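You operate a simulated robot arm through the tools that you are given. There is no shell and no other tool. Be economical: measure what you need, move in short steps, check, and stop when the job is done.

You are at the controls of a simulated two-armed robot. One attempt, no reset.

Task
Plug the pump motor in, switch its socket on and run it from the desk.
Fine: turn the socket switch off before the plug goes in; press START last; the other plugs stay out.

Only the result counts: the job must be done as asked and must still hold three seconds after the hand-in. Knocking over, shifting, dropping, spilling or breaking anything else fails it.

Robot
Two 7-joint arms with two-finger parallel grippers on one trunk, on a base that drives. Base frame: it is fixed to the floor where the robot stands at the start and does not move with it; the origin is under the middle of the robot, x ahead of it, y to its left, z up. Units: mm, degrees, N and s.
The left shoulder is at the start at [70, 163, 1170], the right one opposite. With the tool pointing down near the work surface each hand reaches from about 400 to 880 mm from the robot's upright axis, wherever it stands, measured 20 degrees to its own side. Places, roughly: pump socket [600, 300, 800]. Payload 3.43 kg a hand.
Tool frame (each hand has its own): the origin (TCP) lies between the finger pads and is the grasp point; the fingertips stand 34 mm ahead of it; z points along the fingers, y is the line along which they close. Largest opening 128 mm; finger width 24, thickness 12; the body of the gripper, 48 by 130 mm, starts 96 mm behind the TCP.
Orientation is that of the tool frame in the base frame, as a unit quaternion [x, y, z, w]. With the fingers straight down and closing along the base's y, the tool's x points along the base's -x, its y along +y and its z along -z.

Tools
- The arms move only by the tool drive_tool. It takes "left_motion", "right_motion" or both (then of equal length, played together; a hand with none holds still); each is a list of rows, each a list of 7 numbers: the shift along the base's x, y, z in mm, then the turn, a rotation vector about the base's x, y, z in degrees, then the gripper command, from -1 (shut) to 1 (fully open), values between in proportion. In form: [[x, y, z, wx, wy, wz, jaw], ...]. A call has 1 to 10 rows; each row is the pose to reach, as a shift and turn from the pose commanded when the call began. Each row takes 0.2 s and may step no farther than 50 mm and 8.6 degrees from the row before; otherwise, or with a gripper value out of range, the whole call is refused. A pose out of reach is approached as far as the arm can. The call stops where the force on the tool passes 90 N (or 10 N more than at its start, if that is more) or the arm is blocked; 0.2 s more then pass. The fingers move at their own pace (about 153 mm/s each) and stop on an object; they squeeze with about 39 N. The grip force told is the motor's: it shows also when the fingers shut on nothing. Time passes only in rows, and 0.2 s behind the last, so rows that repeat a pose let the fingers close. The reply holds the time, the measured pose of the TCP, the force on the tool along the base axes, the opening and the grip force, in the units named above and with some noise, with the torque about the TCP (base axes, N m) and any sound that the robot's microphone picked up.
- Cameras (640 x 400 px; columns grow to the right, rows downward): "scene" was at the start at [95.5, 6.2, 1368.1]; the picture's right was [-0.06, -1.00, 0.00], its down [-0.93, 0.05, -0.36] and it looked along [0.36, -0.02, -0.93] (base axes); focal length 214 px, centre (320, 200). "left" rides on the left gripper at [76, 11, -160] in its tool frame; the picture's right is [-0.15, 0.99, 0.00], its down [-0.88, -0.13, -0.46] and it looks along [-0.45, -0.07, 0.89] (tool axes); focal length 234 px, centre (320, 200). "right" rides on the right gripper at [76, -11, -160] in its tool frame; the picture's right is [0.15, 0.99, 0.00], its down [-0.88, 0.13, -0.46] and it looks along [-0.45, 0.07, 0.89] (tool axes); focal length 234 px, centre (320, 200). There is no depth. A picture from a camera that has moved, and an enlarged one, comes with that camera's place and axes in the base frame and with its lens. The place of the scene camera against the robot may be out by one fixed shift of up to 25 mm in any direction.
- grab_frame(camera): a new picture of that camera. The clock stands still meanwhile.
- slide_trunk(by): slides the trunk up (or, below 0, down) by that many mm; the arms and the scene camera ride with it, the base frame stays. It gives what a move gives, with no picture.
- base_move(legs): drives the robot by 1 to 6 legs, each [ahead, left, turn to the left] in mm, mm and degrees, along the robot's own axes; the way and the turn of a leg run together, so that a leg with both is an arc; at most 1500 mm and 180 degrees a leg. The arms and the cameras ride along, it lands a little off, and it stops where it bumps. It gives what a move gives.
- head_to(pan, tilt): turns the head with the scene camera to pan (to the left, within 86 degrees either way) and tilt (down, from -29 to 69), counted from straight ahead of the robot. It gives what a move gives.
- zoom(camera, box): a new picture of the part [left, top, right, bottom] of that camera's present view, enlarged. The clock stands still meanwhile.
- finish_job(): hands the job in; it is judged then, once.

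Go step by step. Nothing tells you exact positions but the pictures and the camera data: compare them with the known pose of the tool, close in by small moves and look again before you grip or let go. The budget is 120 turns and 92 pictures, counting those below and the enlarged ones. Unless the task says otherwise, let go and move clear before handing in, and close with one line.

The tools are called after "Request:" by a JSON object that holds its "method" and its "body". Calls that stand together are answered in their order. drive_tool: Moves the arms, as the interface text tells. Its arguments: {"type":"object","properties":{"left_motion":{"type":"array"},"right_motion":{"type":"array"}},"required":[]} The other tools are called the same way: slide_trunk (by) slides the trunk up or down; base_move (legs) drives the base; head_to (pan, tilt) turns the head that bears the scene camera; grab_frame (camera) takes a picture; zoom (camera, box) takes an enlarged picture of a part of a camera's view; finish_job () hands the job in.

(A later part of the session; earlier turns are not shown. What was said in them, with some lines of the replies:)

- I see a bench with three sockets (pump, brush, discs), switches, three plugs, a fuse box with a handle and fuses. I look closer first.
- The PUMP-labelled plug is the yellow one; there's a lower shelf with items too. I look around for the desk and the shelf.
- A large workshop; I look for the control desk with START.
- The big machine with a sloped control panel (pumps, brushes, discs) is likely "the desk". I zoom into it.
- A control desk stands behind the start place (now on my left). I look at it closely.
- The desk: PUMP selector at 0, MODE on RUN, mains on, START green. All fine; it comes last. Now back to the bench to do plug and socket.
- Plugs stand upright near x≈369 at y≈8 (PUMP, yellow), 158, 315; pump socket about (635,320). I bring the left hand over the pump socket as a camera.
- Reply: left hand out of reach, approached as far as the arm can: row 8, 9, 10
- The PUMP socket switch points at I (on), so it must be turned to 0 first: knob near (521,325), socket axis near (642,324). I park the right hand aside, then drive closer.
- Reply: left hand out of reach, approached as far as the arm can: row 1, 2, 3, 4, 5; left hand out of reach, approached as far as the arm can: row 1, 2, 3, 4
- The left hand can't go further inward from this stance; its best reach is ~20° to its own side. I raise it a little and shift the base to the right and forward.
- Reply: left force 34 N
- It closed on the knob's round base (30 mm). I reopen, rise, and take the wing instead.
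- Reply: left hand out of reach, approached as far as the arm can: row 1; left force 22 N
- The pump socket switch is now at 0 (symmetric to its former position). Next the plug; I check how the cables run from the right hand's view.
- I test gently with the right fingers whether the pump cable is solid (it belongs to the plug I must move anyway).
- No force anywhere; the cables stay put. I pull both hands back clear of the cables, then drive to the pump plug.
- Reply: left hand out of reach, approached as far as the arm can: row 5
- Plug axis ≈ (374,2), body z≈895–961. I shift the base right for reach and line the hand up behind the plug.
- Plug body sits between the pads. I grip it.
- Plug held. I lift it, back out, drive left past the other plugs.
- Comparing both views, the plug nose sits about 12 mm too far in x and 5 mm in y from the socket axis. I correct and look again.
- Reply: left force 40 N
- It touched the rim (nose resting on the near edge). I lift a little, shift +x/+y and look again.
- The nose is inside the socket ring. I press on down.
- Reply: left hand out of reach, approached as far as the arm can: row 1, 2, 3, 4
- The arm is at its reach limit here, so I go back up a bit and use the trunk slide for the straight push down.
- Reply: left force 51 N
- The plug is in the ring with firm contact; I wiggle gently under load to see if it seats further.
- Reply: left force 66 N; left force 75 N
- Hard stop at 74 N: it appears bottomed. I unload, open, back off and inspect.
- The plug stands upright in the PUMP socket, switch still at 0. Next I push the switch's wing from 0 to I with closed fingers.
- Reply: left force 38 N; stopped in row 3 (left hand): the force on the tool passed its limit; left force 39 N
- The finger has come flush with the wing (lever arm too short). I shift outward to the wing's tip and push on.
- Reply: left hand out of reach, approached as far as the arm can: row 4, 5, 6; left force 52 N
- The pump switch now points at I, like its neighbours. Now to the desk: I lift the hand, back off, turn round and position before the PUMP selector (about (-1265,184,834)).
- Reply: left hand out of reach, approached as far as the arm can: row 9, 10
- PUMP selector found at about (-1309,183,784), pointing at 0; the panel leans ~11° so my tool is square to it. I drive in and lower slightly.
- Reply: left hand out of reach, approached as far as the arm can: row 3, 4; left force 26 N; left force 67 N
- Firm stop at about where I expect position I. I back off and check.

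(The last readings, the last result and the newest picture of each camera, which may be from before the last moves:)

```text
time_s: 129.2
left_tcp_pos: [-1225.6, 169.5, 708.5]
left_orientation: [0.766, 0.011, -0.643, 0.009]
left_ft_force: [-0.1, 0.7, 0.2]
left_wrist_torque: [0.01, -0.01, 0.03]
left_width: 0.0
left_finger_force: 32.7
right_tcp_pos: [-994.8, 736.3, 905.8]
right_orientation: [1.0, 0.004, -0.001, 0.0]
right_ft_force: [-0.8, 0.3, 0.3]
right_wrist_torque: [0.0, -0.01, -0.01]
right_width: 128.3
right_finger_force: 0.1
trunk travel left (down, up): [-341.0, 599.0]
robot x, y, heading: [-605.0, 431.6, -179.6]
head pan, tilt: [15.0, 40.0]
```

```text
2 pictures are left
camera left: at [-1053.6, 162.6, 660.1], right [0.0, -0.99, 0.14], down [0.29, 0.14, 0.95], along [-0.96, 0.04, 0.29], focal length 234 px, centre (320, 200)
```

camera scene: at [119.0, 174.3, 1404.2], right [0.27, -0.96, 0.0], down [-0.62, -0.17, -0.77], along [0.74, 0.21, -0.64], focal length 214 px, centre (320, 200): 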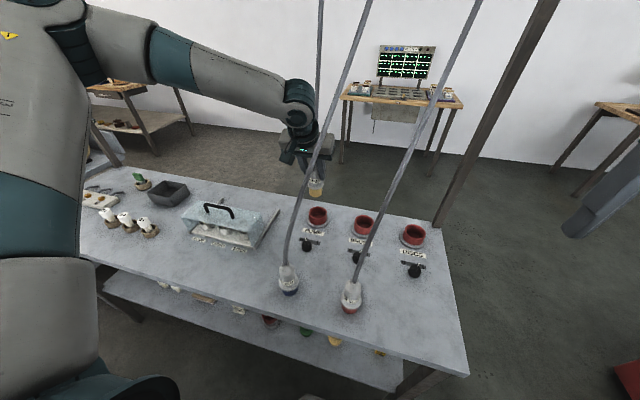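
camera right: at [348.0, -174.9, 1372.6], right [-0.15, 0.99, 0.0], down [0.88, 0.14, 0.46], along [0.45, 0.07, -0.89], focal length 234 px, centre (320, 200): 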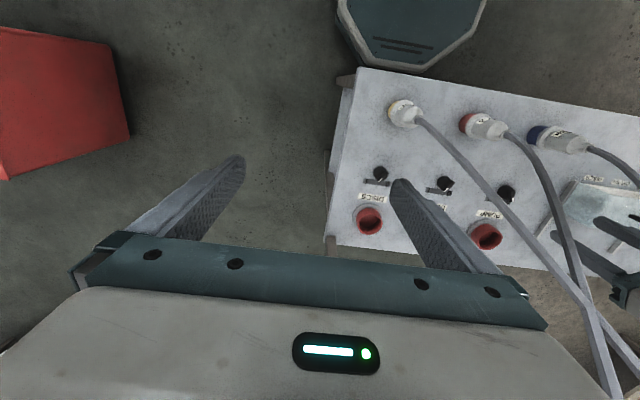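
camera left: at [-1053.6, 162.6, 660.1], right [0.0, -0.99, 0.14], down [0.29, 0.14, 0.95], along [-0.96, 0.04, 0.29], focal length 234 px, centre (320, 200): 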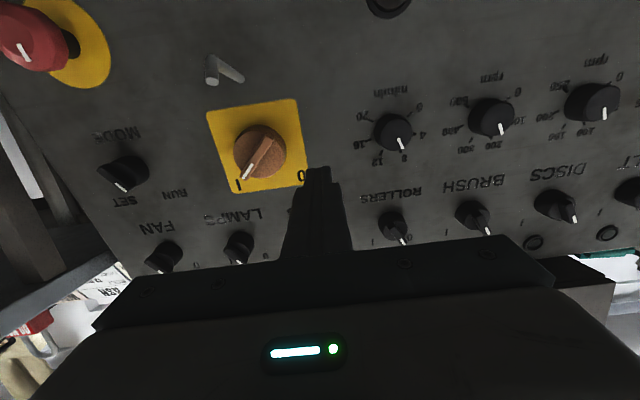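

The selector is hidden by the gripper in this view; START should be at about (-1280,-4,565). I pull back, shift over and lower to START, then check with the scene camera.

Request:
{"method": "drive_tool", "body": {"left_motion": [[20, 0, 0, 0, 0, 0, -1], [40, 0, 0, 0, 0, 0, -1]]}}

Request:
{"method": "base_move", "body": {"legs": [[0, 174, 0]]}}

Request:
{"method": "slide_trunk", "body": {"by": -137}}

Request:
{"method": "head_to", "body": {"pan": 19, "tilt": 25}}

```text
time_s: 129.8
left_tcp_pos: [-1193.6, 169.7, 704.0]
left_orientation: [0.766, 0.011, -0.643, 0.009]
left_ft_force: [-0.4, 0.5, -0.2]
left_wrist_torque: [0.02, 0.02, -0.01]
left_width: 0.3
left_finger_force: 33.4
left hand out of reach, approached as far as the arm can: row 2
right_tcp_pos: [-994.8, 736.2, 905.3]
right_orientation: [1.0, 0.003, 0.0, -0.001]
right_ft_force: [0.5, -0.1, 0.9]
right_wrist_torque: [-0.01, 0.0, 0.0]
right_width: 128.2
right_finger_force: 0.2
trunk travel left (down, up): [-341.0, 599.0]
robot x, y, heading: [-604.9, 434.0, -179.9]
head pan, tilt: [15.0, 40.0]
```

```text
time_s: 131.2
left_tcp_pos: [-1188.8, -10.2, 702.9]
left_orientation: [0.766, 0.012, -0.642, 0.01]
left_ft_force: [-0.2, -0.7, -0.2]
left_wrist_torque: [0.0, -0.01, -0.01]
left_width: 0.2
left_finger_force: 32.7
right_tcp_pos: [-995.5, 558.7, 904.2]
right_orientation: [1.0, 0.007, -0.001, 0.0]
right_ft_force: [0.1, 0.2, -0.3]
right_wrist_torque: [0.01, 0.02, 0.01]
right_width: 127.7
right_finger_force: 0.1
trunk travel left (down, up): [-341.0, 599.0]
robot x, y, heading: [-603.4, 256.2, -178.9]
head pan, tilt: [15.0, 40.0]
```

```text
time_s: 132.9
left_tcp_pos: [-1189.2, -11.1, 567.0]
left_orientation: [0.766, 0.013, -0.643, 0.011]
left_ft_force: [0.2, -0.2, -0.1]
left_wrist_torque: [0.03, 0.0, 0.0]
left_width: 0.0
left_finger_force: 32.8
right_tcp_pos: [-995.1, 559.8, 768.4]
right_orientation: [1.0, 0.006, -0.001, 0.0]
right_ft_force: [-0.6, -0.3, 0.6]
right_wrist_torque: [-0.04, 0.01, -0.01]
right_width: 128.0
right_finger_force: 0.0
trunk travel left (down, up): [-204.0, 736.0]
robot x, y, heading: [-601.1, 262.0, -179.2]
head pan, tilt: [15.0, 40.0]
```

```text
time_s: 133.6
left_tcp_pos: [-1189.3, -10.4, 566.9]
left_orientation: [0.766, 0.013, -0.643, 0.011]
left_ft_force: [-0.6, -0.3, 0.0]
left_wrist_torque: [0.01, -0.01, 0.03]
left_width: 0.0
left_finger_force: 32.6
right_tcp_pos: [-996.3, 559.8, 768.7]
right_orientation: [1.0, 0.007, -0.001, 0.0]
right_ft_force: [-0.8, 0.0, -0.4]
right_wrist_torque: [0.01, 0.0, 0.04]
right_width: 128.0
right_finger_force: 0.1
trunk travel left (down, up): [-204.0, 736.0]
robot x, y, heading: [-601.0, 257.6, -179.0]
head pan, tilt: [19.0, 25.0]
```

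Request:
{"method": "zoom", "body": {"camera": "scene", "box": [240, 140, 400, 260]}}

```text
3.33 times, centred on (320, 200) of scene
camera zoom: at [-749.2, 234.8, 981.5], right [-0.34, 0.94, 0.0], down [0.4, 0.14, -0.91], along [-0.85, -0.31, -0.42], focal length 715 px, centre (320, 200)
```

zoom: 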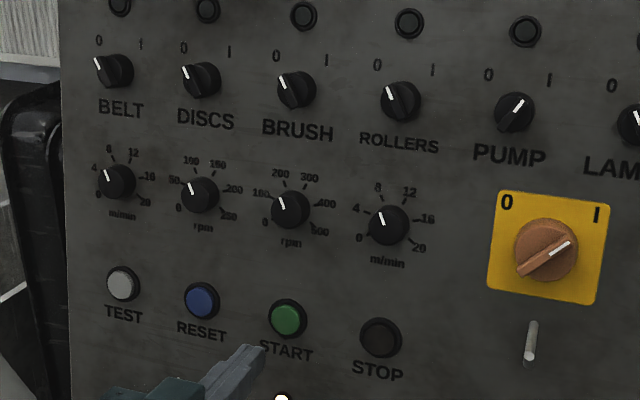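

PUMP selector is at I, all others at 0, and my fingertip is just below-left of START at about (-1282,-4,571). I line up and press it until force appears.

Request:
{"method": "drive_tool", "body": {"left_motion": [[0, 6, 12, 0, 0, 0, -1], [-20, 6.5, 12, 0, 0, 0, -1], [-36, 6.5, 12, 0, 0, 0, -1], [-46, 6.5, 11, 0, 0, 0, -1], [-52, 6.5, 10.5, 0, 0, 0, -1], [-56, 6.5, 10, 0, 0, 0, -1]]}}

```text
time_s: 135.0
left_tcp_pos: [-1245.0, -4.5, 576.2]
left_orientation: [0.766, 0.014, -0.643, 0.012]
left_ft_force: [1.9, -0.9, -0.8]
left_wrist_torque: [-0.05, -0.05, -0.01]
left_width: 0.1
left_finger_force: 33.0
left hand out of reach, approached as far as the arm can: row 1
right_tcp_pos: [-994.5, 558.9, 767.0]
right_orientation: [1.0, 0.007, -0.001, 0.0]
right_ft_force: [0.8, 0.7, 0.7]
right_wrist_torque: [-0.06, 0.01, -0.01]
right_width: 128.0
right_finger_force: 0.0
trunk travel left (down, up): [-204.0, 736.0]
robot x, y, heading: [-599.1, 258.4, -179.3]
head pan, tilt: [19.0, 25.0]
heard: click
```

A click sounded. I withdraw and check the PUMP lamp.

Request:
{"method": "drive_tool", "body": {"left_motion": [[25, 0, 0, 0, 0, 0, -1], [50, 0, 0, 0, 0, 0, -1]]}}

```text
time_s: 135.6
left_tcp_pos: [-1195.4, -4.8, 575.0]
left_orientation: [0.765, 0.013, -0.643, 0.012]
left_ft_force: [-0.3, -0.2, -1.1]
left_wrist_torque: [0.0, -0.01, -0.03]
left_width: 0.2
left_finger_force: 32.7
right_tcp_pos: [-995.3, 559.0, 768.2]
right_orientation: [1.0, 0.007, -0.001, 0.0]
right_ft_force: [-0.7, -0.5, -0.2]
right_wrist_torque: [-0.02, 0.0, 0.02]
right_width: 128.0
right_finger_force: 0.0
trunk travel left (down, up): [-204.0, 736.0]
robot x, y, heading: [-602.3, 254.8, -179.1]
head pan, tilt: [19.0, 25.0]
```

Request:
{"method": "zoom", "body": {"camera": "scene", "box": [240, 140, 400, 260]}}

```text
3.33 times, centred on (320, 200) of scene
camera zoom: at [-749.1, 234.8, 981.6], right [-0.34, 0.94, 0.0], down [0.4, 0.14, -0.91], along [-0.85, -0.31, -0.42], focal length 715 px, centre (320, 200)
```

zoom: 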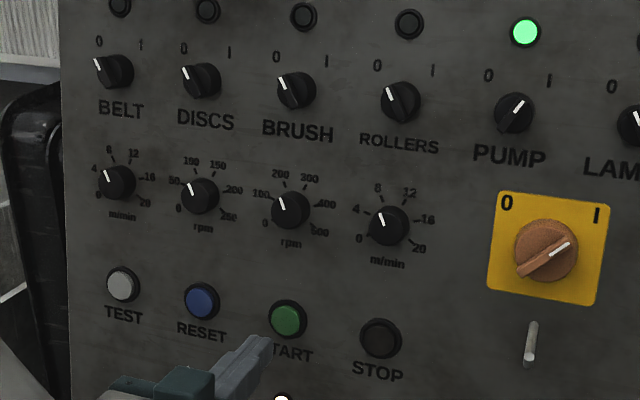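

The PUMP lamp is green, so the pump is running; the hand is clear of the panel. Handing in.

Request:
{"method": "finish_job", "body": {}}

```text
The job is handed in.
```

The pump motor is plugged into its own socket and that socket is switched on. I set the PUMP selector on the desk to I and pressed START last; the PUMP lamp came on green. The socket switch was off when the plug went in, and the other two plugs are still out.
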